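You operate a simulated robot arm through the tools that you are given. There is no shell and no other tool.

You are at the controls of a simulated robot arm. One attempt, no reset.

Task
Raise the table leaf, slide its bar out and move both green bottles on to it. Set down upright: green bottle.
Where things are to end (x, y in the base frame): green bottle within 60 mm of [400, -790]; green bottle within 60 mm of [460, -850].
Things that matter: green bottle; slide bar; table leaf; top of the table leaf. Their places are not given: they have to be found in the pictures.

The check looks at the end state, three seconds after you hand in, the way a careful person would. Anything else that was tipped, shoved, dropped, spilled or broken makes it a failure.

Robot
A 7-joint arm with a two-finger parallel gripper, fixed in place. Base frame: the origin is at the foot of the arm, x ahead of it, y to its left, z up. Units: mm, degrees, N and s.
Its first joint turns from -149.0 to 149.0 degrees. Payload 3.5 kg.
The TCP is the grasp point between the finger pads, 23 mm short of the fingertips. In the tool frame z runs along the fingers and y along their closing line. Largest opening 94 mm; finger width 38, thickness 10; the body of the gripper, 54 by 96 mm, starts 39 mm behind the TCP.
Orientation is told as [roll, pitch, yaw] about the base's x, y, z axes, in that order, counted from this pose: with the fingers straight down and closing along the base's y, the tool's x points along the base's -x, its y along +y and its z along -z.

Tools
- The arm moves only by the tool arm_command. Its arguments are lists of equal length, an entry for each row: "xyz": the shift along the tool's x, y, z in units of 40 mm (1.0 is 40 mm), a list of three; "dr": the turn, a rotation vector about the tool's x, y, z in units of 4 degrees (1.0 is 4 degrees), a list of three; "grip": the gripper command, from -1 (shut) to 1 (fully open), values between in proportion. In form: {"xyz": [[dx, dy, dz], ...], "dr": [[wx, wy, wz], ...], "grip": [grip, ...]}. A call has 1 to 20 rows; each row shifts and turns the commanded pose from where the row before left it, along the tool's axes as they then stand. A call with a number of a shift or a turn outside -1 to 1 is refused whole. Rows are played at 5 a second. More than 50 mm and 8.6 degrees between two rows, or a gripper value outside its range, and nothing of the call is played. Where a pose cannot be reached the arm comes as near as it can. A force on the tool above 60 N (or 10 N above the force at the start of the call, whichever is more), or a blocked arm, ends the call early, and 0.2 s more pass. The fingers move at their own pace (about 153 mm/s each) and stop on an object; they squeeze with about 37 N. The grip force told is the motor's: it shows also when the fingers shut on nothing. Time passes only in rows, and 0.2 s behind the last, so rows that do not move let the fingers close. The reply holds the time, the measured pose of the TCP, the force on the tool along the base axes, the opening and the grip force, in the units named above and with some noise, with the torque about the TCP (base axes, N m) and any sound that the robot's microphone picked up.
- Cameras (640 x 400 px; columns grow to the right, rows downward): "scene" is fixed at [221.2, 500.7, 1208.3]; the picture's right is [-0.99, -0.14, 0.00], its down [-0.04, 0.26, -0.97] and it looks along [0.14, -0.96, -0.26] (base axes); focal length 310 px, centre (320, 200). "wrist" rides on the gripper at [86, 16, -75] in the tool frame; the picture's right is [-0.18, 0.98, 0.00], its down [-0.58, -0.11, -0.81] and it looks along [-0.79, -0.15, 0.59] (tool axes); focal length 243 px, centre (320, 200).
- capture(camera): a new picture of that camera. It takes no simulated time.
- locate(camera, pixels): for up to 12 pixels [column, row] of the newest picture of that camera ("zoom" is the newest enlarged one), the place [x, y, z] in the base frame of the surface seen there, good to about 2 mm. It takes no simulated time.
- enlarge(camera, box): a new picture of the part [left, top, right, bottom] of that camera's present view, enlarged. It takes no simulated time.
- hand_in(): hands the job in; it is judged then, once.

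Leave the gripper open and the arm clear of the work at the hand-in unless told otherwise.

The tools are called after ">>>" as name(argument=value, ...) on one line, values as JSON. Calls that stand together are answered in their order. arm_command: Moves the arm, as the interface text tells. Its arguments: {"type":"object","properties":{"xyz":{"type":"array","items":{"type":"array","items":{"type":"number"}}},"dr":{"type":"array","items":{"type":"array","items":{"type":"number"}}},"grip":{"type":"array","items":{"type":"number"}}},"required":["xyz","dr","grip"]} The other tools are called the same way: capture (camera) takes a picture; locate (camera, pixels) gives the place of the surface under pixels of a picture; enlarge (camera, box) takes an enlarged picture of a part of a camera's view; hand_in () hands the job in.

At the start:

```text
time_s: 0.0
position: [385.6, -722.5, 1069.0]
tool_rot: [-0.1, 0.0, 0.0]
force: [0.0, 0.1, 0.3]
wrist_torque: [0.03, 0.02, 0.0]
width: 93.9
grasp_force: 0.0
```

scene: 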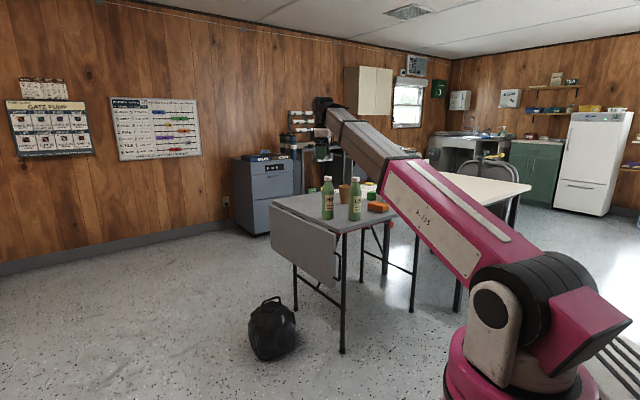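
wrist: 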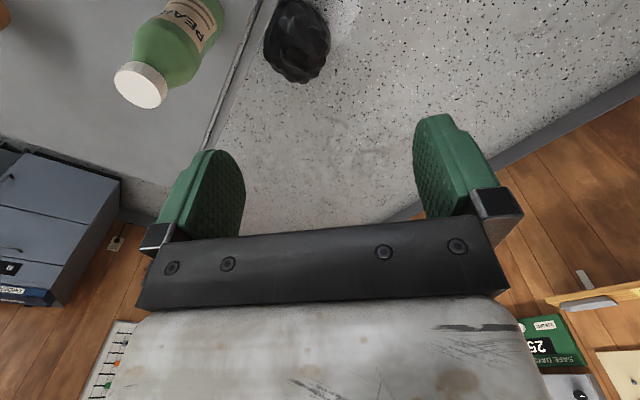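

I see a table with a hanging leaf on its left side, two green bottles on the table edge, a cup, an orange thing. I'll enlarge the table region of the scene view, and look at the wrist view.

>>> enlarge(camera="scene", box=[240, 160, 440, 285])

>>> capture(camera="wrist")

```text
3.20 times, centred on (340, 222) of scene
```

zoom: 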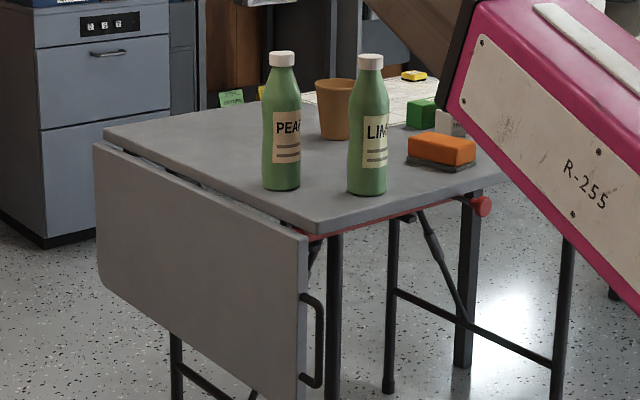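

```text
taken
```

wrist: 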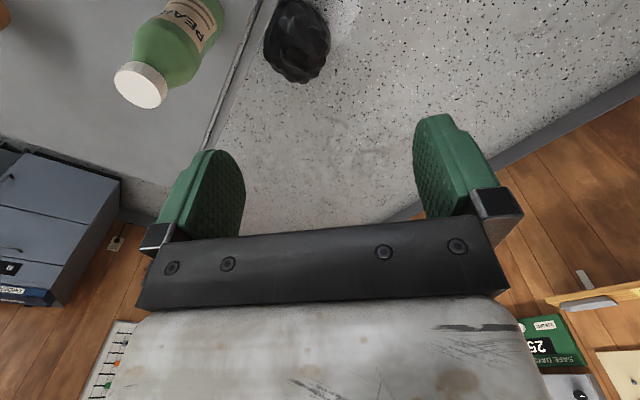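

The leaf hangs with a black handle at zoom (312,340); a red bar with a knob at zoom (482,206) runs under the near table edge. I'll locate many points on these.

>>> locate(camera="zoom", pixels=[[482, 206], [470, 198], [320, 236], [345, 231], [312, 298], [322, 340], [312, 384], [300, 300], [298, 395], [96, 150], [102, 285], [200, 260]])

>>> locate(camera="zoom", pixels=[[281, 54], [280, 188], [370, 60], [366, 192], [106, 128], [316, 230], [500, 180], [440, 148], [335, 85], [250, 115], [420, 115], [305, 236]])

>>> enlarge(camera="scene", box=[320, 200, 420, 262])

```text
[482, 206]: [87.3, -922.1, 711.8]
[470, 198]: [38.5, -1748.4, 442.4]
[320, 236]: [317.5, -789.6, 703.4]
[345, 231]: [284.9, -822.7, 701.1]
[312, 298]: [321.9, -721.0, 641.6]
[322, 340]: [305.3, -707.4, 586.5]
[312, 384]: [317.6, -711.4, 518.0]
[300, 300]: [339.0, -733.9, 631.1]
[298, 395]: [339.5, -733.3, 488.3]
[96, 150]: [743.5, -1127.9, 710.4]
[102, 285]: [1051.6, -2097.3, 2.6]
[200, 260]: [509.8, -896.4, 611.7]
```

```text
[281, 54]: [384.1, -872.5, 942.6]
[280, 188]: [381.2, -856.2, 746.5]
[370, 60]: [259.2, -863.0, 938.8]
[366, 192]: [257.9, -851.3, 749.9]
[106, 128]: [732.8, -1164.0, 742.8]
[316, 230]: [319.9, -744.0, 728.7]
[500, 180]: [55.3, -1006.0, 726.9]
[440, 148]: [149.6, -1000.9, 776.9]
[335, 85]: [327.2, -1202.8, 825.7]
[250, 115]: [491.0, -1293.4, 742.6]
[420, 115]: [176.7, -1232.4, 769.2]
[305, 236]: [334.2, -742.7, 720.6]
```

```text
6.40 times, centred on (370, 231) of scene
```

zoom: 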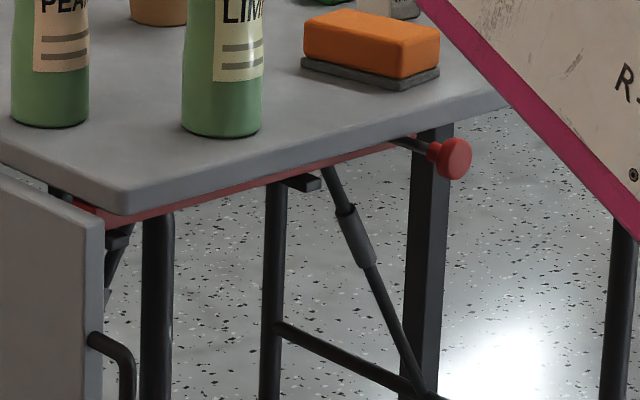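

Table edges run at about 45° to the base axes. The leaf's near side edge carries the handle (about x 305, y −707, z 518–641) and the red knob is near (87, −922, 712). I'll look closer at the leaf and handle.

>>> enlarge(camera="scene", box=[262, 190, 372, 300])

```text
3.64 times, centred on (317, 245) of scene
```

zoom: 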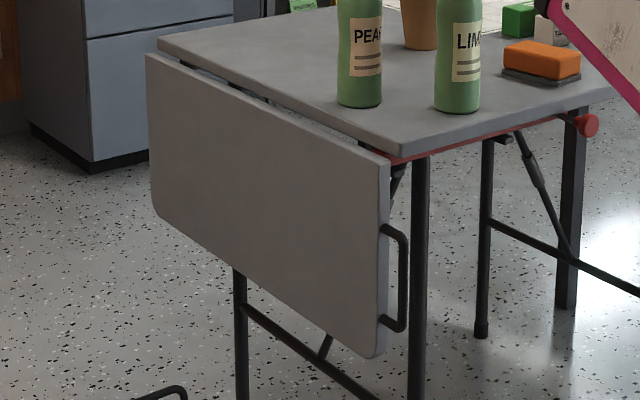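

I'll read points on the leaf corners, the handle and the table corner.

>>> locate(camera="zoom", pixels=[[385, 160], [380, 170], [378, 345], [385, 345], [365, 356], [150, 60], [156, 210], [384, 228], [402, 245], [403, 280], [402, 318], [388, 322]])

>>> locate(camera="zoom", pixels=[[390, 143], [160, 42], [405, 140], [560, 100], [610, 88], [589, 126], [570, 118], [400, 160], [386, 250], [386, 200], [270, 95], [395, 170]])

```text
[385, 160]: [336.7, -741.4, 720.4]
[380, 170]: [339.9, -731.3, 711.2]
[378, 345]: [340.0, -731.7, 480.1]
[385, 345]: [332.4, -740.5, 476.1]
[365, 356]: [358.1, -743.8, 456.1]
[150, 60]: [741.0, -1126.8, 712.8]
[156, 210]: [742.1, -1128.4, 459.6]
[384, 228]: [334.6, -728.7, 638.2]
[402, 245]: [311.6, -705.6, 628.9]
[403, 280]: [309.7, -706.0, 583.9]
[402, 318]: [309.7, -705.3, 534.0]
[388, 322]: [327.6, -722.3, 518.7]
```

```text
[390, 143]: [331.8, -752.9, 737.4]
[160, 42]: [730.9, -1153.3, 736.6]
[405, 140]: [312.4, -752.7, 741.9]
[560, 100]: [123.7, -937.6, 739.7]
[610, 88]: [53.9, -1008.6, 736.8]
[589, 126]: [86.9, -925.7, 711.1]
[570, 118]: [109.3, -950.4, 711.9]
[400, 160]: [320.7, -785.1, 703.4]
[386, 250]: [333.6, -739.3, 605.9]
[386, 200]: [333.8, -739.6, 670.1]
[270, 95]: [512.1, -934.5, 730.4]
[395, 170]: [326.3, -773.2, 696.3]
```

Readings put the table edges along u=(0.707,−0.707) and v=(0.707,0.707). The leaf's outer face is at v≈−275, the hinge near v≈−290 and z≈728, and the handle centre near (310, −711, 578). I'll move back to a free spot at (239, −640, 1000) and yaw the tool by 45°.

>>> arm_command(xyz=[[0.916, 0.515, 0.43], [0.916, 0.515, 0.43], [0.916, 0.515, 0.43], [0.916, 0.515, 0.43], [0, 0, 0], [0, 0, 0], [0, 0, 0], [0, 0, 0], [0, 0, 0], [0, 0, 0], [0, 0, 0], [0, 0, 0], [0, 0, 0], [0, 0, 0], [0, 0, 0], [0, 0, 0]], dr=[[0, 0, 0], [0, 0, 0], [0, 0, 0], [0, 0, 0], [0, 0, 1], [0, 0, 1], [0, 0, 1], [0, 0, 1], [0, 0, 1], [0, 0, 1], [0, 0, 1], [0, 0, 1], [0, 0, 1], [0, 0, 1], [0, 0, 1], [0, 0, 0.25]], grip=[1, 1, 1, 1, 1, 1, 1, 1, 1, 1, 1, 1, 1, 1, 1, 1])

```text
time_s: 3.4
position: [239.6, -641.4, 999.7]
tool_rot: [-0.2, 0.0, -45.1]
force: [0.1, 0.8, -0.4]
wrist_torque: [0.01, 0.0, 0.0]
width: 93.8
grasp_force: 0.0
```

The yaw worked as planned. Now I'll pitch the tool up to horizontal (−90° about tool y), in free air.

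>>> arm_command(xyz=[[0, 0, 0], [0, 0, 0], [0, 0, 0], [0, 0, 0], [0, 0, 0], [0, 0, 0], [0, 0, 0], [0, 0, 0], [0, 0, 0], [0, 0, 0], [0, 0, 0], [0, 0, 0]], dr=[[0, -1, 0], [0, -1, 0], [0, -1, 0], [0, -1, 0], [0, -1, 0], [0, -1, 0], [0, -1, 0], [0, -1, 0], [0, -1, 0], [0, -1, 0], [0, -1, 0], [0, -1, 0]], grip=[1, 1, 1, 1, 1, 1, 1, 1, 1, 1, 1, 1])

>>> capture(camera="scene")

```text
time_s: 6.0
position: [239.0, -640.0, 1000.4]
tool_rot: [-0.2, -48.1, -44.9]
force: [-0.1, 0.4, 0.2]
wrist_torque: [0.0, 0.02, -0.03]
width: 94.1
grasp_force: 0.1
```

```text
taken
```

scene: 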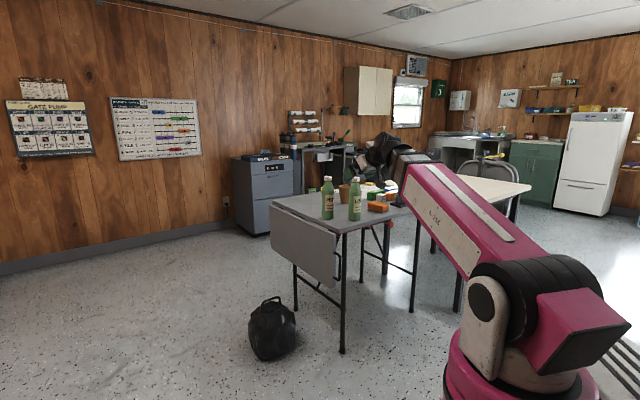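

Pitch is going the right way. I'll finish the remaining 42° to horizontal.

>>> arm_command(xyz=[[0, 0, 0], [0, 0, 0], [0, 0, 0], [0, 0, 0], [0, 0, 0], [0, 0, 0], [0, 0, 0], [0, 0, 0], [0, 0, 0], [0, 0, 0], [0, 0, 0]], dr=[[0, -1, 0], [0, -1, 0], [0, -1, 0], [0, -1, 0], [0, -1, 0], [0, -1, 0], [0, -1, 0], [0, -1, 0], [0, -1, 0], [0, -1, 0], [0, -0.5, 0]], grip=[1, 1, 1, 1, 1, 1, 1, 1, 1, 1, 1])

>>> capture(camera="scene")

>>> capture(camera="wrist")

```text
time_s: 8.4
position: [239.1, -641.1, 1000.4]
tool_rot: [-128.2, -89.9, 83.3]
force: [-0.7, -0.5, 0.4]
wrist_torque: [-0.03, 0.02, -0.01]
width: 94.0
grasp_force: 0.2
```

```text
taken
```

scene: 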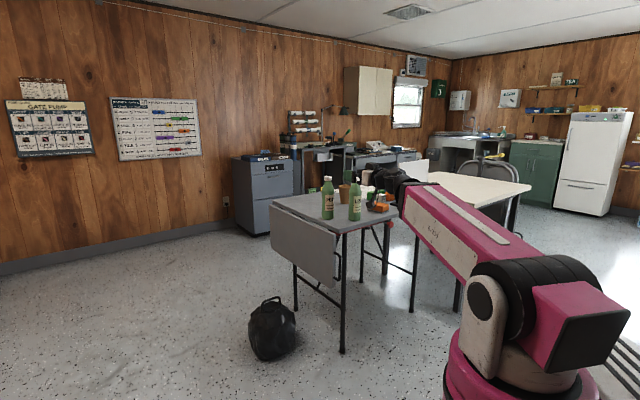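

```text
taken
```

wrist: 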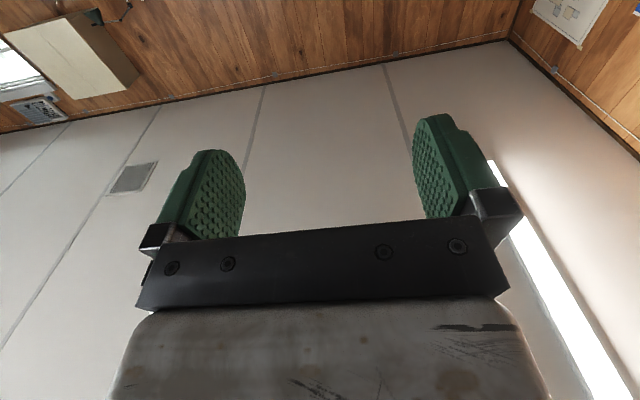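

The tool is horizontal, pointing along the leaf's side edge, at u≈622, v≈−284. Now I'll lower it by 420 mm (tool +x is down) with the fingers partly closed, staying about 100 mm short of the handle.

>>> arm_command(xyz=[[1, 0, 0], [1, 0, 0], [1, 0, 0], [1, 0, 0], [1, 0, 0], [1, 0, 0], [1, 0, 0], [1, 0, 0], [1, 0, 0], [1, 0, 0], [0.5, 0, 0]], dr=[[0, 0, 0], [0, 0, 0], [0, 0, 0], [0, 0, 0], [0, 0, 0], [0, 0, 0], [0, 0, 0], [0, 0, 0], [0, 0, 0], [0, 0, 0], [0, 0, 0]], grip=[0.2, 0.2, 0.2, 0.2, 0.2, 0.2, 0.2, 0.2, 0.2, 0.2, 0.2])

>>> capture(camera="scene")

>>> capture(camera="wrist")

```text
time_s: 10.8
position: [239.3, -642.1, 578.8]
tool_rot: [-120.4, -89.9, 75.5]
force: [-0.2, -0.9, -0.5]
wrist_torque: [0.0, 0.04, 0.01]
width: 56.2
grasp_force: 0.1
```

```text
taken
```

scene: 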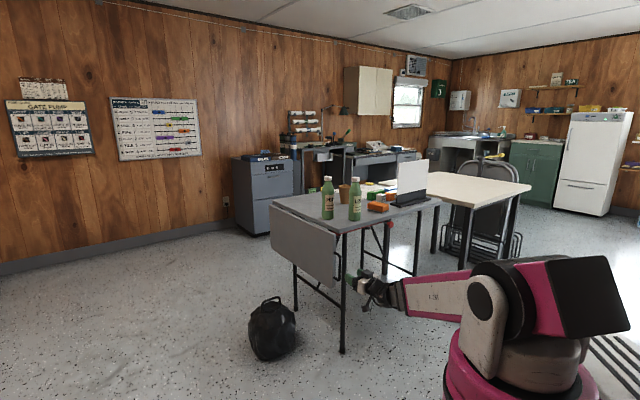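

```text
taken
```

wrist: 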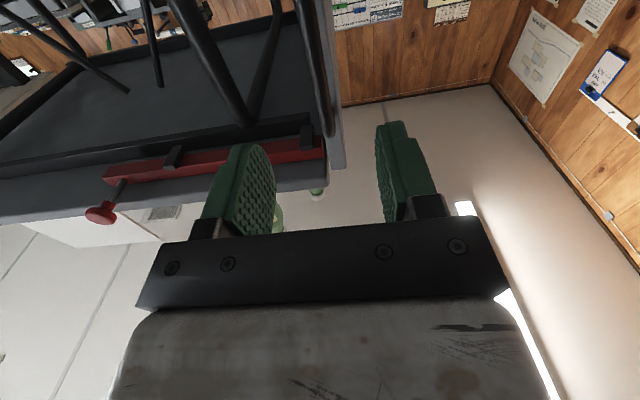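

Good: from below I can see the red bar in two brackets, with its knob at wrist (100,213). I'll zoom in to understand the mechanism.

>>> enlarge(camera="wrist", box=[80, 60, 400, 260])

>>> enlarge(camera="scene", box=[320, 190, 450, 320])

```text
2.00 times, centred on (240, 160) of wrist
```

zoom: 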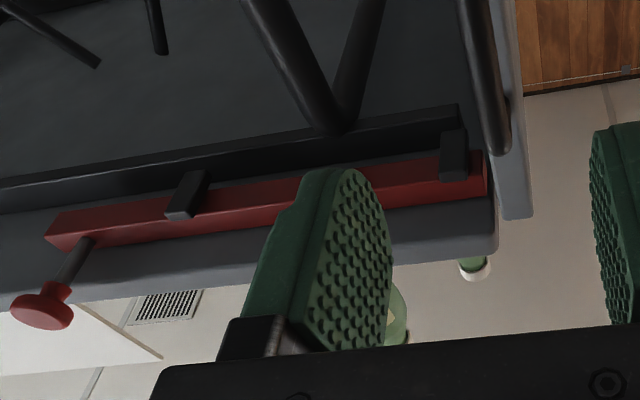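

```text
3.08 times, centred on (385, 255) of scene
```

zoom: 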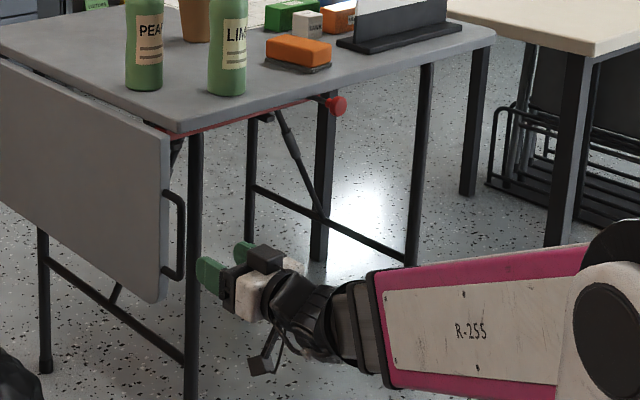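

The bar sits in two brackets; the knob stem can travel until it meets the first bracket. I'll measure these points in the wrist picture.

>>> locate(camera="wrist", pixels=[[100, 215], [118, 190], [106, 178], [165, 164], [180, 150], [302, 142], [322, 145], [322, 155], [308, 168], [318, 100], [335, 165], [325, 90]])

```text
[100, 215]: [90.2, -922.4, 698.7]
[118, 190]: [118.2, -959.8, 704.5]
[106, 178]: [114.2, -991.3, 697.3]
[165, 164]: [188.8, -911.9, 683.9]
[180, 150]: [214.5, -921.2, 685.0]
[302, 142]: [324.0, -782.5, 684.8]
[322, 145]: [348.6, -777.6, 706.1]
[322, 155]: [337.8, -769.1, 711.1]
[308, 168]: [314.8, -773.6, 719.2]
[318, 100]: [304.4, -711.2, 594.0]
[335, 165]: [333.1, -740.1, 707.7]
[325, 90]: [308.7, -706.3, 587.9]
```

The stem can travel about 75 mm (v −595 to about −515), and the handle bar is at v≈−285, u≈720. I'm at v −284.8, u 623. I'll go forward 97 mm and close on the handle.

>>> arm_command(xyz=[[0, 0, 0.8], [0, 0, 0.8], [0, 0, 0.8]], dr=[[0, 0, 0], [0, 0, 0], [0, 0, 0]], grip=[0.2, 0.2, 0.2])

>>> enlarge(camera="scene", box=[300, 230, 400, 310])

>>> capture(camera="wrist")

```text
time_s: 11.6
position: [306.9, -711.3, 579.5]
tool_rot: [-92.0, -89.8, 47.0]
force: [0.9, -0.2, -0.4]
wrist_torque: [0.01, 0.01, -0.01]
width: 56.6
grasp_force: 0.0
```

```text
5.00 times, centred on (350, 270) of scene
```

zoom: 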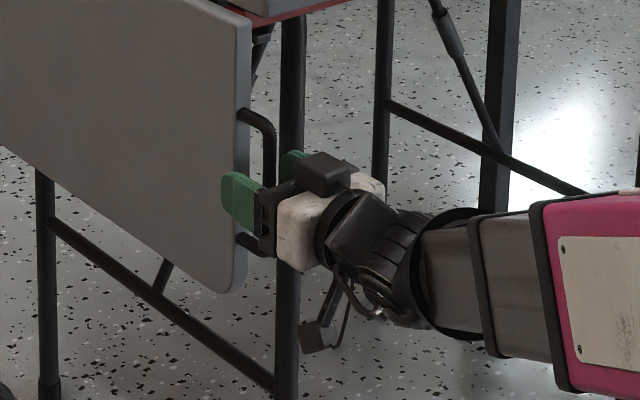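

```text
taken
```

wrist: 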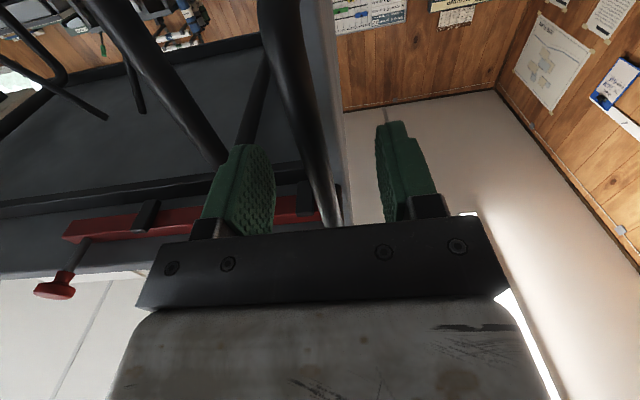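

The handle bar lies between the fingers (wrist column ~325). Closing.

>>> arm_command(xyz=[[0, 0, 0], [0, 0, 0], [0, 0, 0]], dr=[[0, 0, 0], [0, 0, 0], [0, 0, 0]], grip=[-1, -1, -1])

>>> enlarge(camera="scene", box=[300, 230, 400, 310])

```text
time_s: 12.4
position: [307.4, -709.5, 579.2]
tool_rot: [-107.2, -89.9, 62.1]
force: [3.8, 1.1, -1.3]
wrist_torque: [0.29, 0.01, -0.01]
width: 11.7
grasp_force: 44.6
```

```text
5.00 times, centred on (350, 270) of scene
```

zoom: 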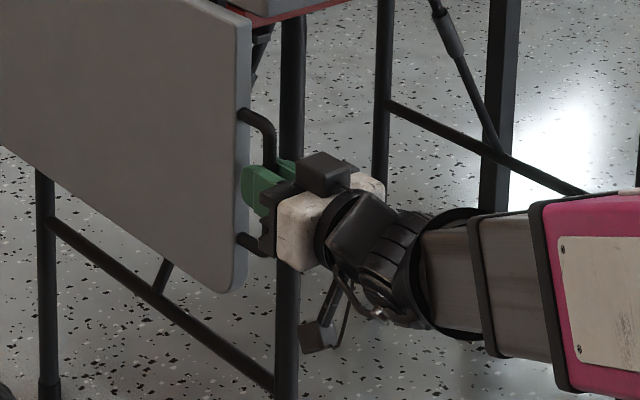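

Gripped a 12 mm bar. I'll loosen to a ~15 mm cage so that errors in the hinge estimate don't load it, and swing the first 24° along the arc about the hinge.

>>> arm_command(xyz=[[0, 0, 0], [-0.016, 0.26, 0], [-0.016, 0.26, 0], [-0.016, 0.26, 0], [-0.016, 0.26, 0], [-0.016, 0.26, 0], [-0.016, 0.26, 0]], dr=[[0, 0, 0], [0, 0, 1], [0, 0, 1], [0, 0, 1], [0, 0, 1], [0, 0, 1], [0, 0, 1]], grip=[-0.68, -0.68, -0.68, -0.68, -0.68, -0.68, -0.68])

>>> enlarge(camera="scene", box=[260, 190, 400, 300])

```text
time_s: 14.0
position: [350.1, -668.2, 594.5]
tool_rot: [89.9, -65.9, -135.1]
force: [-8.7, -7.3, 0.6]
wrist_torque: [0.0, -0.03, -0.08]
width: 20.0
grasp_force: 5.9
```

```text
3.64 times, centred on (330, 245) of scene
```

zoom: 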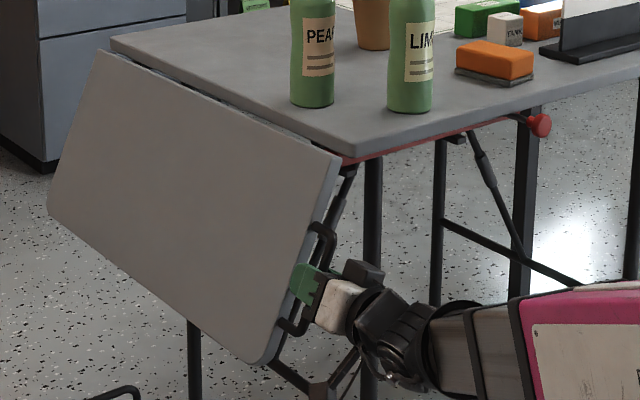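

The leaf swings along (24°), with about 11 N. Continuing another 36°.

>>> arm_command(xyz=[[-0.016, 0.26, 0], [-0.016, 0.26, 0], [-0.016, 0.26, 0], [-0.016, 0.26, 0], [-0.016, 0.26, 0], [-0.016, 0.26, 0], [-0.016, 0.26, 0], [-0.016, 0.26, 0], [-0.016, 0.26, 0]], dr=[[0, 0, 1], [0, 0, 1], [0, 0, 1], [0, 0, 1], [0, 0, 1], [0, 0, 1], [0, 0, 1], [0, 0, 1], [0, 0, 1]], grip=[-0.68, -0.68, -0.68, -0.68, -0.68, -0.68, -0.68, -0.68, -0.68])

>>> enlarge(camera="scene", box=[260, 170, 420, 290])

>>> capture(camera="wrist")

```text
time_s: 16.0
position: [395.9, -619.6, 657.3]
tool_rot: [90.0, -29.9, -135.0]
force: [-11.3, -7.7, -8.7]
wrist_torque: [0.17, -0.14, -0.09]
width: 21.4
grasp_force: 7.5
```

```text
3.33 times, centred on (340, 230) of scene
```

zoom: 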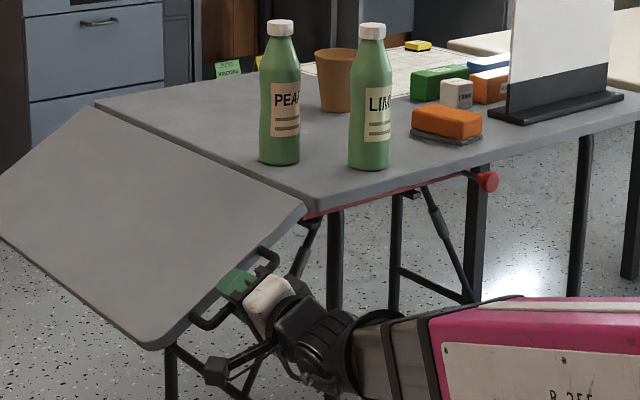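

```text
taken
```

wrist: 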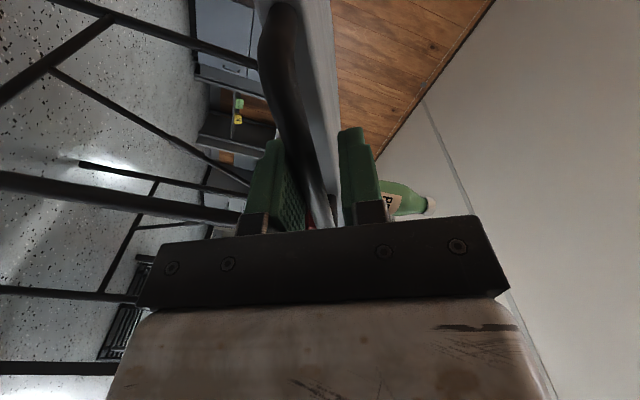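

At 60° now. Continue 20° more and read the forces.

>>> arm_command(xyz=[[-0.03, 0.26, 0], [-0.03, 0.26, 0], [-0.03, 0.26, 0], [-0.02, 0.26, 0], [-0.016, 0.26, 0]], dr=[[0, 0, 1], [0, 0, 1], [0, 0, 1], [0, 0, 1], [0, 0, 1]], grip=[-0.68, -0.68, -0.68, -0.68, -0.68])

>>> enlarge(camera="scene", box=[260, 170, 420, 290])

```text
time_s: 17.2
position: [408.7, -608.2, 707.1]
tool_rot: [90.1, -10.1, -135.0]
force: [-4.0, -7.3, -10.7]
wrist_torque: [-0.05, 0.09, -0.02]
width: 20.8
grasp_force: 6.5
```

```text
3.33 times, centred on (340, 230) of scene
```

zoom: 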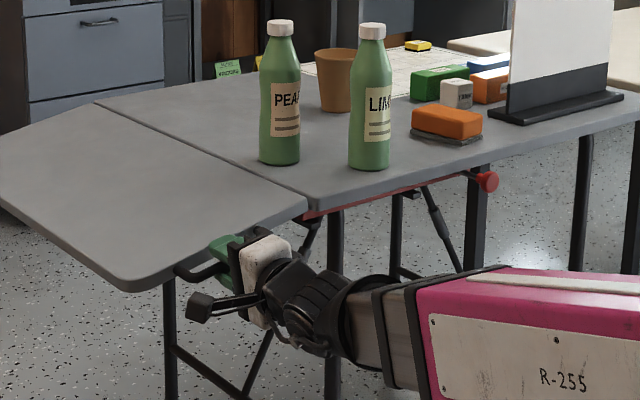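

About 80°. I'll measure the leaf's slope against the table top.

>>> locate(camera="zoom", pixels=[[290, 205], [200, 230], [150, 265], [110, 265], [100, 120], [40, 150], [200, 170], [100, 200], [302, 212], [250, 180], [215, 140], [120, 105]])

```text
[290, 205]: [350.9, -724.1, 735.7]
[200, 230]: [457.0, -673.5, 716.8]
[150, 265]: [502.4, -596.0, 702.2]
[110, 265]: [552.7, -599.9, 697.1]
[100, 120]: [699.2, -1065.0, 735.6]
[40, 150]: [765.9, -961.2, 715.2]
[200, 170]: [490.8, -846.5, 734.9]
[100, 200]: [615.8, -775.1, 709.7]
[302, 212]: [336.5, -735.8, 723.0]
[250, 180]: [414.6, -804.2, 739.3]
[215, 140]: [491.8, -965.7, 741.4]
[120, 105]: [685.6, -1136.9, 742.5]
```

The leaf slopes about 9.5° down, so 9.5° more brings it level. I'll do that and listen.

>>> arm_command(xyz=[[-0.016, 0.26, 0], [-0.016, 0.26, 0], [-0.008, 0.13, 0], [0, 0, 0]], dr=[[0, 0, 1], [0, 0, 1], [0, 0, 0.5], [0, 0, 0]], grip=[-0.68, -0.68, -0.68, -0.68])

>>> enlarge(camera="scene", box=[260, 170, 420, 290])

>>> locate(camera="zoom", pixels=[[290, 205], [200, 230], [150, 255], [110, 255], [100, 120], [40, 150], [200, 170], [100, 200], [302, 212], [250, 180], [215, 140], [120, 105]])

```text
time_s: 18.2
position: [407.5, -606.1, 733.7]
tool_rot: [90.0, 0.0, -135.0]
force: [-1.8, -1.1, -11.4]
wrist_torque: [-0.05, 0.12, 0.07]
width: 20.0
grasp_force: 5.2
```

```text
3.33 times, centred on (340, 230) of scene
```

zoom: 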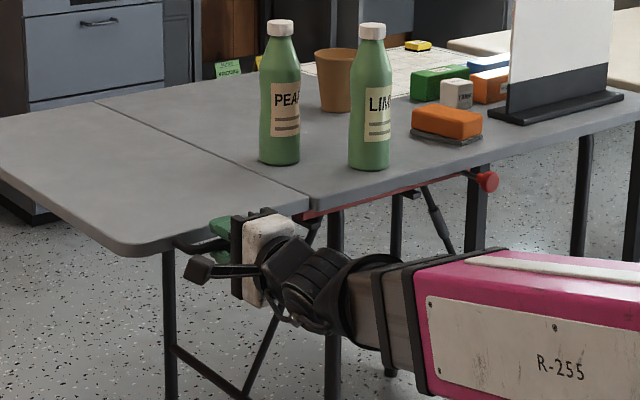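

```text
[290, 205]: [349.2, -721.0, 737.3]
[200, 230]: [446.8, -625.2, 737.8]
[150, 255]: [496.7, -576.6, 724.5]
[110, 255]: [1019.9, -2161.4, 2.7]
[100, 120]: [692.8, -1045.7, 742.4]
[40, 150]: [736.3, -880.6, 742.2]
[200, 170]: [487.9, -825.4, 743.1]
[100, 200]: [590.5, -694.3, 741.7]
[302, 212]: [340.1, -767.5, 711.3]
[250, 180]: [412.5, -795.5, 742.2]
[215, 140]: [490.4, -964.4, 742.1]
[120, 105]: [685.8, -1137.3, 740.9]
```

The leaf is level with the table (z≈742), with 11 N resting on the lower finger and no sound. I'll test whether it holds itself: lower the cage 4 mm and see if the load goes away.

>>> arm_command(xyz=[[0, -0.05, 0], [0, -0.05, 0], [0, 0, 0]], dr=[[0, 0, 0], [0, 0, 0], [0, 0, 0]], grip=[-0.68, -0.68, -0.68])

>>> enlarge(camera="scene", box=[260, 170, 420, 290])

>>> locate(camera="zoom", pixels=[[200, 225], [150, 240], [110, 240], [40, 150], [100, 200], [250, 180]])

```text
time_s: 19.0
position: [408.9, -607.9, 730.1]
tool_rot: [90.0, -0.1, -135.0]
force: [0.6, -0.2, -0.5]
wrist_torque: [0.02, 0.01, -0.01]
width: 14.9
grasp_force: 0.1
```

```text
3.33 times, centred on (340, 230) of scene
```

zoom: 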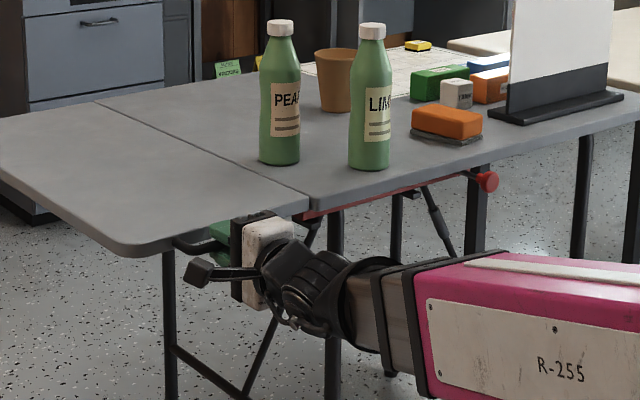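

```text
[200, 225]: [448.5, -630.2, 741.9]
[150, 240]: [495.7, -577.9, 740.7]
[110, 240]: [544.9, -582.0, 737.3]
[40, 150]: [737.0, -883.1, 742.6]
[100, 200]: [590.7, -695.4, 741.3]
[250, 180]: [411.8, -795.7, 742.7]
```

The force is gone and the leaf is still level: the hinge holds by friction. I'll open the cage and wait a second to be sure it stays.

>>> arm_command(xyz=[[0, 0, 0], [0, 0, 0], [0, 0, 0], [0, 0, 0], [0, 0, 0], [0, 0, 0]], dr=[[0, 0, 0], [0, 0, 0], [0, 0, 0], [0, 0, 0], [0, 0, 0], [0, 0, 0]], grip=[-0.4, -0.2, 0, 0, 0, 0])

>>> enlarge(camera="scene", box=[260, 170, 420, 290])

>>> locate(camera="zoom", pixels=[[200, 225], [150, 240], [110, 240], [40, 150], [100, 200], [250, 180]])

>>> capture(camera="wrist")

```text
time_s: 20.4
position: [409.1, -607.2, 730.5]
tool_rot: [90.0, -0.1, -135.0]
force: [0.2, 0.1, -0.3]
wrist_torque: [0.02, 0.0, -0.04]
width: 47.2
grasp_force: 0.1
```

```text
3.33 times, centred on (340, 230) of scene
```

zoom: 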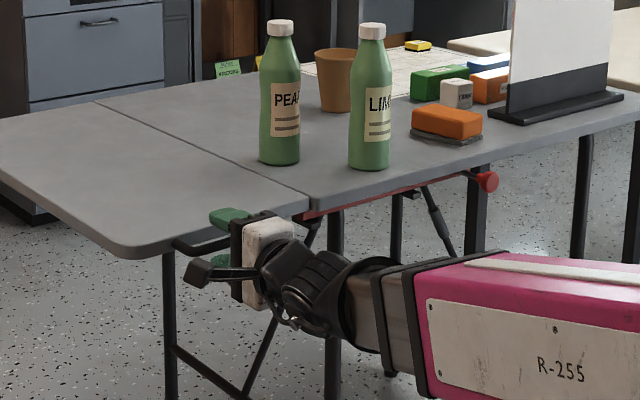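

```text
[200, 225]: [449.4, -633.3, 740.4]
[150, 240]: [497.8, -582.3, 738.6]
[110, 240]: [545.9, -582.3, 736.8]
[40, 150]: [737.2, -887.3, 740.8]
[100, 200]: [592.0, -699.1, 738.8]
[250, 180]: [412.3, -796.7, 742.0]
```

```text
taken
```

wrist: 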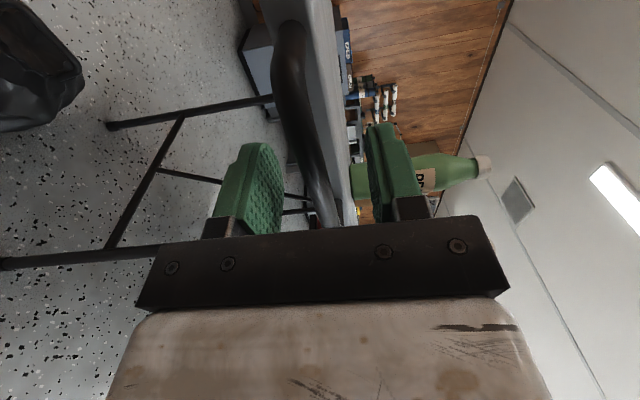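

The leaf seems to have sunk by 2–3 mm at its outer edge. The lower finger is still under the handle as a catch, so I'll wait one more second and measure the creep.

>>> arm_command(xyz=[[0, 0, 0], [0, 0, 0], [0, 0, 0], [0, 0, 0]], dr=[[0, 0, 0], [0, 0, 0], [0, 0, 0], [0, 0, 0]], grip=[0, 0, 0, 0])

>>> enlarge(camera="scene", box=[260, 170, 420, 290])

>>> locate(camera="zoom", pixels=[[200, 225], [150, 240], [110, 240], [40, 150], [100, 200], [250, 180]])

```text
time_s: 21.4
position: [409.0, -607.9, 730.1]
tool_rot: [89.9, -0.1, -135.0]
force: [0.1, 0.3, -0.2]
wrist_torque: [0.02, 0.0, -0.03]
width: 46.9
grasp_force: 0.0
```

```text
3.33 times, centred on (340, 230) of scene
```

zoom: 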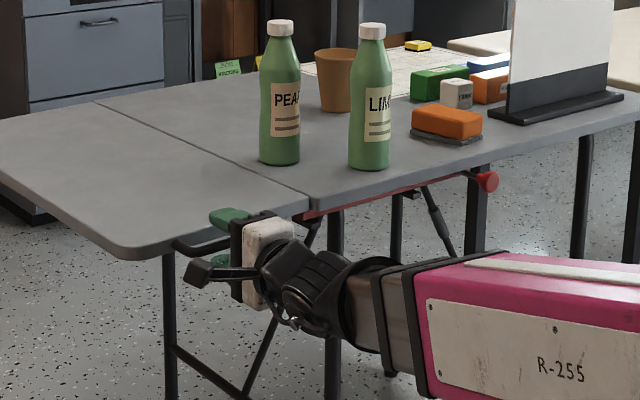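

```text
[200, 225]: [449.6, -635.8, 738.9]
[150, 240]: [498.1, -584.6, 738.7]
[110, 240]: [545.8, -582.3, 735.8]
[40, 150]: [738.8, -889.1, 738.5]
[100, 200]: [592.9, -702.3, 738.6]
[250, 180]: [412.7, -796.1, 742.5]
```

The leaf creeps down at roughly 0.3°/s (damped hinge). I'd like to know if it can go above level for more margin. I'll cage the handle again and lift gently by about 4°, watching the force.

>>> arm_command(xyz=[[0, 0, 0], [0, 0.1, 0], [0, 0.1, 0], [0, 0.07, 0], [0, 0.07, 0]], dr=[[0, 0, 0], [0, 0, 0], [0, 0, 0], [0, 0, 0.25], [0, 0, 0.25]], grip=[-0.68, -0.68, -0.68, -0.68, -0.68])

>>> enlarge(camera="scene", box=[260, 170, 420, 290])

>>> locate(camera="zoom", pixels=[[200, 225], [150, 240], [110, 240], [40, 150], [100, 200], [250, 180]])

```text
time_s: 22.6
position: [408.1, -609.6, 741.2]
tool_rot: [89.5, 1.8, -135.3]
force: [-4.7, 3.8, -41.5]
wrist_torque: [-0.38, 0.75, 0.49]
width: 33.4
grasp_force: 20.5
```

```text
3.33 times, centred on (340, 230) of scene
```

zoom: 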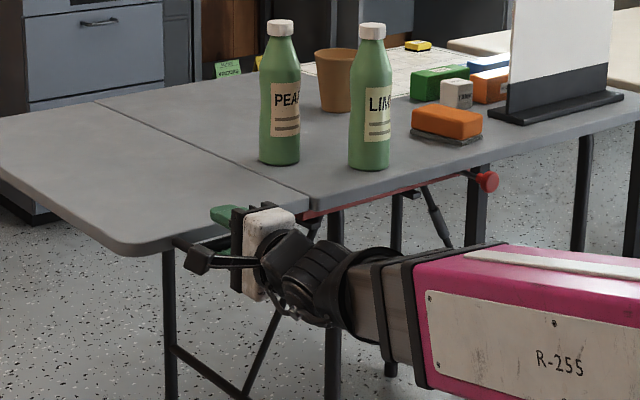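

```text
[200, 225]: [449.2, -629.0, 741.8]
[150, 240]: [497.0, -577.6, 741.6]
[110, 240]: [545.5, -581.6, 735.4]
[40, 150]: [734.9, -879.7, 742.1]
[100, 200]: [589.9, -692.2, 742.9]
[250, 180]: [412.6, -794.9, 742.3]
```

The leaf has a firm stop at level (41 N there), so the bar must be slid out soon after release. I'll do the route to the knob now: ease down 10 mm, pull back off the handle, close the fingers, and travel along −v past the knob at a safe standoff.

>>> arm_command(xyz=[[0, -0.25, 0], [0, 0, -0.8], [-0.6, 0, -0.6], [-1, 0, 0], [-1, 0, 0], [-1, 0, 0], [-1, 0, 0], [-1, 0, 0], [-1, 0, 0], [-1, 0, 0], [-1, 0, 0], [-1, 0, 0], [-1, 0, 0], [-1, 0, 0]], dr=[[0, 0, -0.2], [0, 0, -0.2], [0, 0, 0], [0, 0, 0], [0, 0, 0], [0, 0, 0], [0, 0, 0], [0, 0, 0], [0, 0, 0], [0, 0, 0], [0, 0, 0], [0, 0, 0], [0, 0, 0], [0, 0, 0]], grip=[-0.6, -0.6, -0.6, -1, -1, -1, -1, -1, -1, -1, -1, -1, -1, -1])

>>> capture(camera="scene")

>>> capture(camera="wrist")

```text
time_s: 25.6
position: [40.7, -893.7, 731.3]
tool_rot: [90.1, 0.2, -135.0]
force: [-0.7, -0.2, 0.5]
wrist_torque: [0.0, 0.02, -0.03]
width: 0.3
grasp_force: 36.9
```

```text
taken
```

scene: 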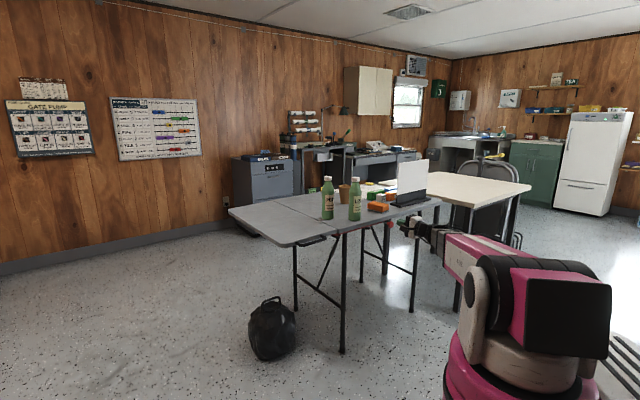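

```text
taken
```

wrist: 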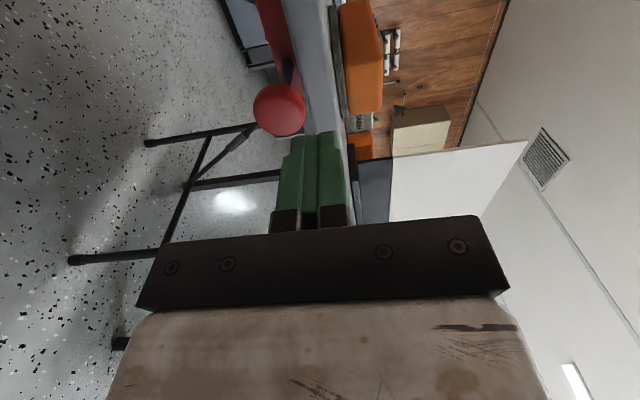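

The route works; I'm at u≈661, v≈−603, z≈731 and see the knob at wrist (280,110). I'll locate the knob's rim, the stem, and the current leaf slope.

>>> locate(camera="wrist", pixels=[[280, 110], [257, 110], [301, 110], [280, 88], [275, 132], [288, 72], [284, 60], [305, 105]])

>>> enlarge(camera="scene", box=[220, 170, 440, 290])

>>> locate(camera="zoom", pixels=[[220, 170], [240, 140], [120, 150], [180, 130], [300, 150], [60, 130]])

```text
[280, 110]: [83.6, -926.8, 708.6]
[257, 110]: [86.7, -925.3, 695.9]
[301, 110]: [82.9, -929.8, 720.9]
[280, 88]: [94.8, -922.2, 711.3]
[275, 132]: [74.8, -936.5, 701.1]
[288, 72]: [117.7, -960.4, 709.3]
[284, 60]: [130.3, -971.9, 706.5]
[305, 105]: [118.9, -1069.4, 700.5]
```

```text
2.91 times, centred on (330, 230) of scene
```

zoom: 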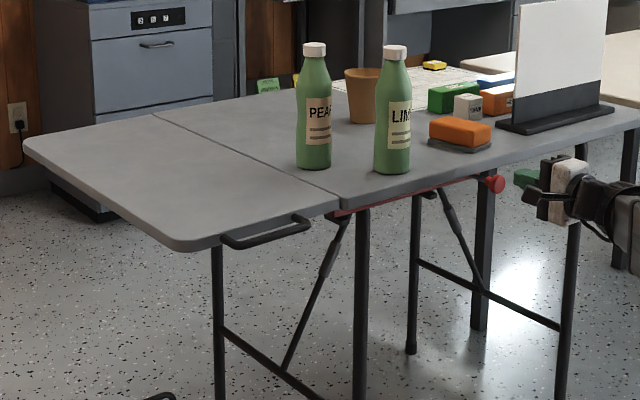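

```text
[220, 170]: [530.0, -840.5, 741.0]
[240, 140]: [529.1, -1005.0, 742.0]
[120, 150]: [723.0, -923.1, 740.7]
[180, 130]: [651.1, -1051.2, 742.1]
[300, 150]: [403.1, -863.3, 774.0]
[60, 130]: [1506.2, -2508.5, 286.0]
```

Knob centre is at v≈−597, u≈716, z≈708.5, about 28 mm in diameter. The leaf has drooped only about 0.5°, so I'll go straight on: pass to v −640, drop to z 709, go forward so the closed fingers are beside the knob, then push it along +v by about 60 mm.

>>> arm_command(xyz=[[-0.925, -0.55, 0], [0, 0, 0.74], [0, 0, 0.74], [0.4, 0, 0], [0.4, 0, 0], [0.4, 0, 0], [0.4, 0, 0], [0.2, 0, 0]], dr=[[0, 0, 0], [0, 0, 0], [0, 0, 0], [0, 0, 0], [0, 0, 0], [0, 0, 0], [0, 0, 0], [0, 0, 0]], grip=[-1, -1, -1, -1, -1, -1, -1, -1])

>>> enlarge(camera="scene", box=[220, 170, 440, 290])

>>> capture(camera="wrist")

```text
time_s: 27.4
position: [108.0, -912.3, 710.5]
tool_rot: [90.0, 0.4, -135.1]
force: [-1.6, 0.3, 0.4]
wrist_torque: [0.01, 0.0, 0.01]
width: 0.2
grasp_force: 37.0
```

```text
2.91 times, centred on (330, 230) of scene
```

zoom: 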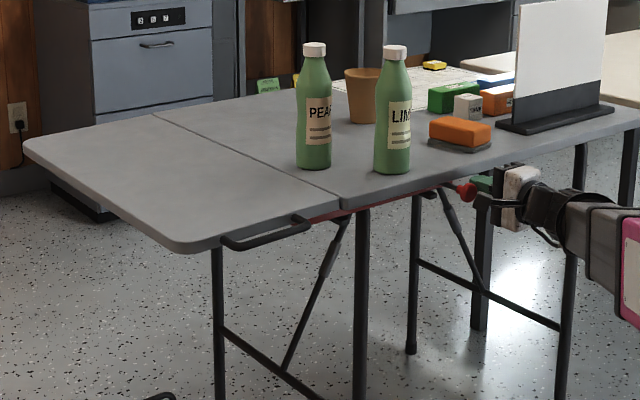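

```text
taken
```

wrist: 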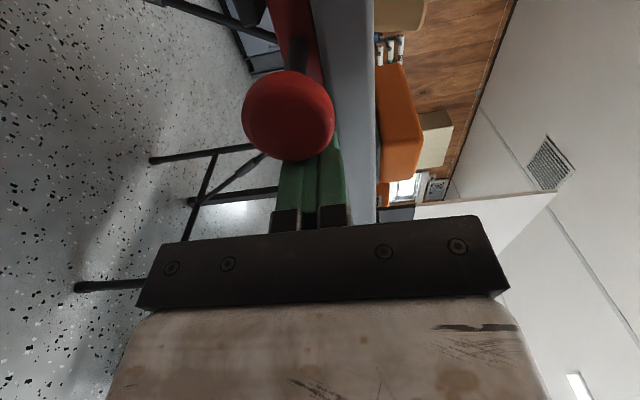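

The bar slides with little force; it's now visible past the table edge at zoom (322,215). I'll push the last 15–20 mm gently toward its stop.

>>> arm_command(xyz=[[0.2, 0, 0], [0.15, 0, 0], [0.1, 0, 0]], dr=[[0, 0, 0], [0, 0, 0], [0, 0, 0]], grip=[-1, -1, -1])

>>> enlarge(camera="scene", box=[300, 200, 420, 270])

>>> capture(camera="wrist")

```text
time_s: 28.2
position: [120.7, -899.5, 710.7]
tool_rot: [89.9, 0.2, -135.0]
force: [0.1, 0.6, 0.3]
wrist_torque: [0.01, 0.01, 0.0]
width: 0.4
grasp_force: 37.3
```

```text
5.33 times, centred on (360, 235) of scene
```

zoom: 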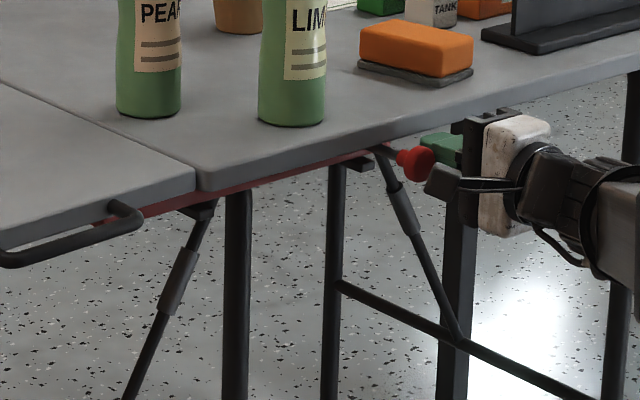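

```text
taken
```

wrist: 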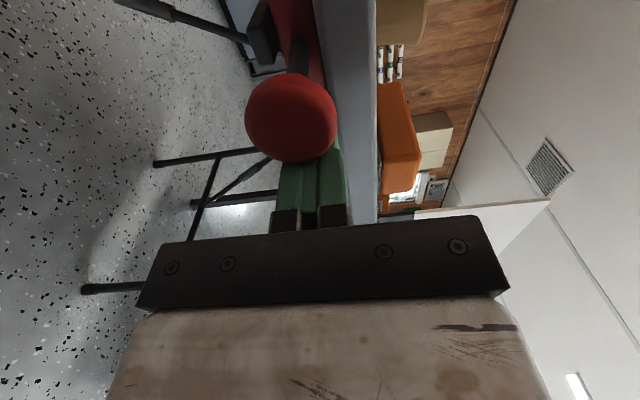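

No stop yet; the stem is still clear of the bracket (wrist (262,45)). Pushing on in small steps.

>>> arm_command(xyz=[[0.15, 0, 0], [0.15, 0, 0], [0.15, 0, 0]], dr=[[0, 0, 0], [0, 0, 0], [0, 0, 0]], grip=[-1, -1, -1])

>>> enlarge(camera="scene", box=[300, 200, 420, 270])

>>> capture(camera="wrist")

```text
time_s: 29.0
position: [132.9, -887.6, 709.1]
tool_rot: [90.0, 0.4, -135.0]
force: [-0.5, 0.5, 0.3]
wrist_torque: [0.0, 0.0, 0.05]
width: 0.0
grasp_force: 37.5
```

```text
5.33 times, centred on (360, 235) of scene
```

zoom: 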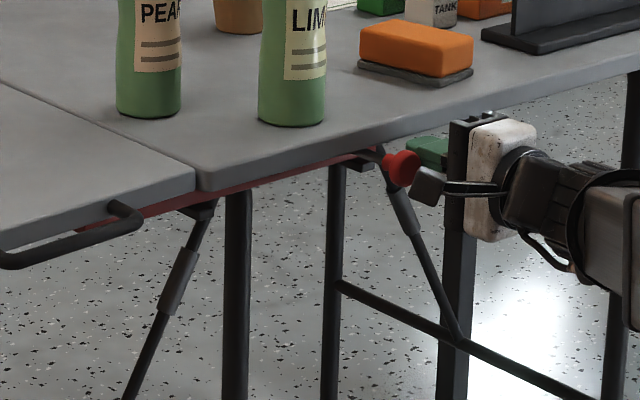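

```text
taken
```

wrist: 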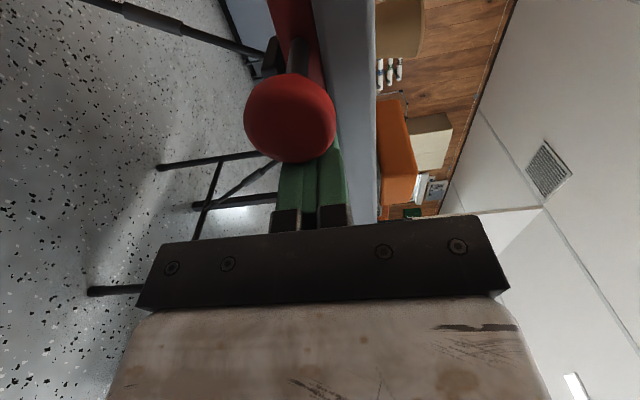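

Moved about 97 mm, still free. I'll check the distance of stem to bracket.

>>> locate(camera="wrist", pixels=[[296, 60], [298, 42], [273, 50], [268, 62], [262, 75], [285, 20]])

>>> enlarge(camera="wrist", box=[220, 0, 380, 100])

```text
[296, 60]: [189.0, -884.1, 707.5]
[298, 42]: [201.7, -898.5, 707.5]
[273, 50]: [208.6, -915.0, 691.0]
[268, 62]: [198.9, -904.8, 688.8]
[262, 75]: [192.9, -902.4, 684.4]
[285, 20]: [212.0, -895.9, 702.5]
```

```text
4.00 times, centred on (300, 50) of wrist
```

zoom: 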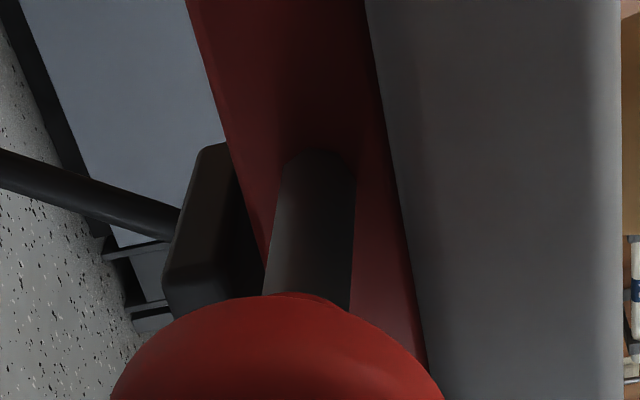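

The bracket only wraps beneath the bar, so the stem passes it; travel goes on. Pushing 45 mm more, watching force.

>>> arm_command(xyz=[[0.3, 0, 0], [0.3, 0, 0], [0.3, 0, 0], [0.3, 0, 0]], dr=[[0, 0, 0], [0, 0, 0], [0, 0, 0], [0, 0, 0]], grip=[-1, -1, -1, -1])

>>> enlarge(camera="scene", box=[280, 190, 420, 270])

```text
time_s: 30.0
position: [166.5, -852.3, 708.9]
tool_rot: [90.0, 0.3, -134.9]
force: [-0.2, -0.8, 0.2]
wrist_torque: [0.0, -0.03, 0.0]
width: 0.0
grasp_force: 37.2
```

```text
4.57 times, centred on (350, 230) of scene
```

zoom: 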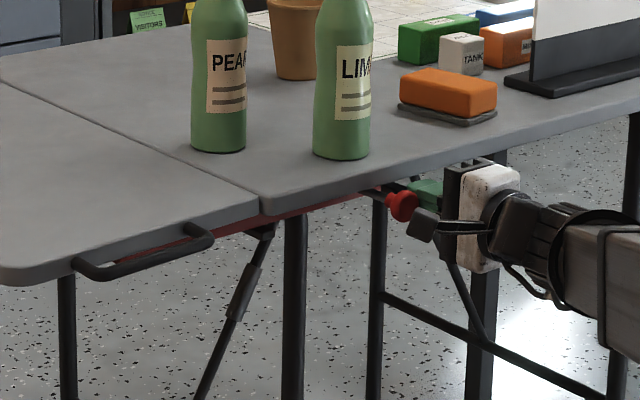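

Moved 145 mm and still free; the bar reaches well under the leaf. I'll carry on gently until the stop.

>>> arm_command(xyz=[[0.2, 0, 0], [0.2, 0, 0], [0.2, 0, 0], [0.2, 0, 0], [0.2, 0, 0], [0, 0, 0]], dr=[[0, 0, 0], [0, 0, 0], [0, 0, 0], [0, 0, 0], [0, 0, 0], [0, 0, 0]], grip=[-1, -1, -1, -1, -1, -1])

>>> enlarge(camera="scene", box=[280, 190, 420, 270])

```text
time_s: 31.4
position: [194.7, -824.8, 708.9]
tool_rot: [90.2, 0.2, -134.9]
force: [-0.7, 0.4, -0.3]
wrist_torque: [0.01, 0.02, 0.02]
width: 0.2
grasp_force: 36.5
```

```text
4.57 times, centred on (350, 230) of scene
```

zoom: 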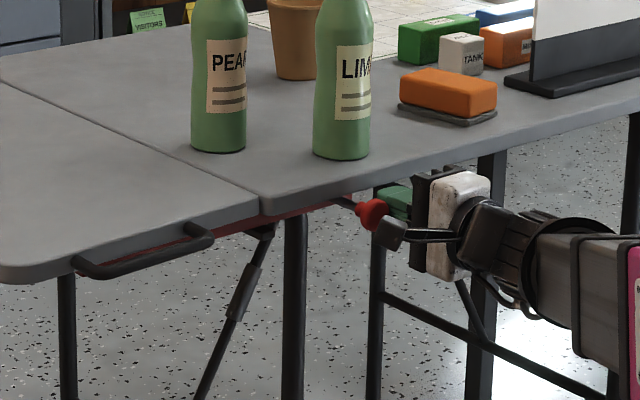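

Still moving freely (185 mm). Another 40 mm.

>>> arm_command(xyz=[[0.2, 0, 0], [0.2, 0, 0], [0.2, 0, 0], [0.2, 0, 0], [0.2, 0, 0], [0, 0, 0]], dr=[[0, 0, 0], [0, 0, 0], [0, 0, 0], [0, 0, 0], [0, 0, 0], [0, 0, 0]], grip=[-1, -1, -1, -1, -1, -1])

>>> enlarge(camera="scene", box=[280, 190, 420, 270])

>>> capture(camera="wrist")

```text
time_s: 32.1
position: [202.7, -818.4, 708.2]
tool_rot: [89.9, 0.9, -136.4]
force: [-30.8, -10.5, 2.6]
wrist_torque: [0.02, 0.04, 0.29]
width: 0.2
grasp_force: 37.0
stopped in row 3: the force on the tool passed its limit at 71 N (the readings are from after the stop); the commanded pose is now the measured one
```

```text
4.57 times, centred on (350, 230) of scene
```

zoom: 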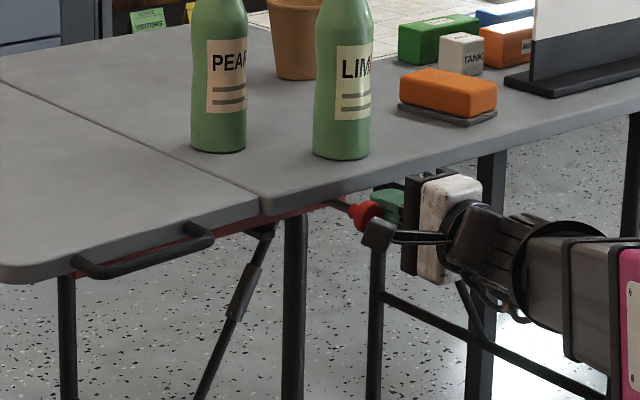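

```text
taken
```

wrist: 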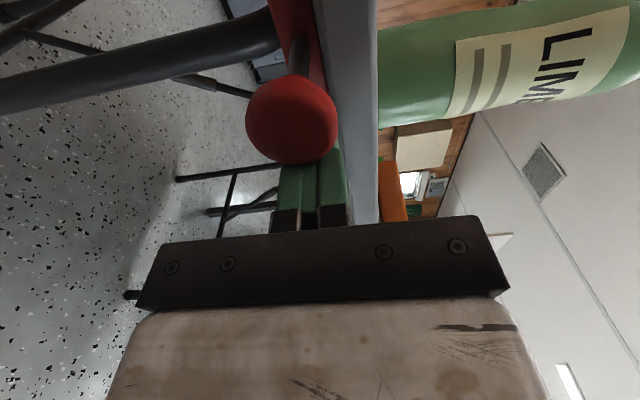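

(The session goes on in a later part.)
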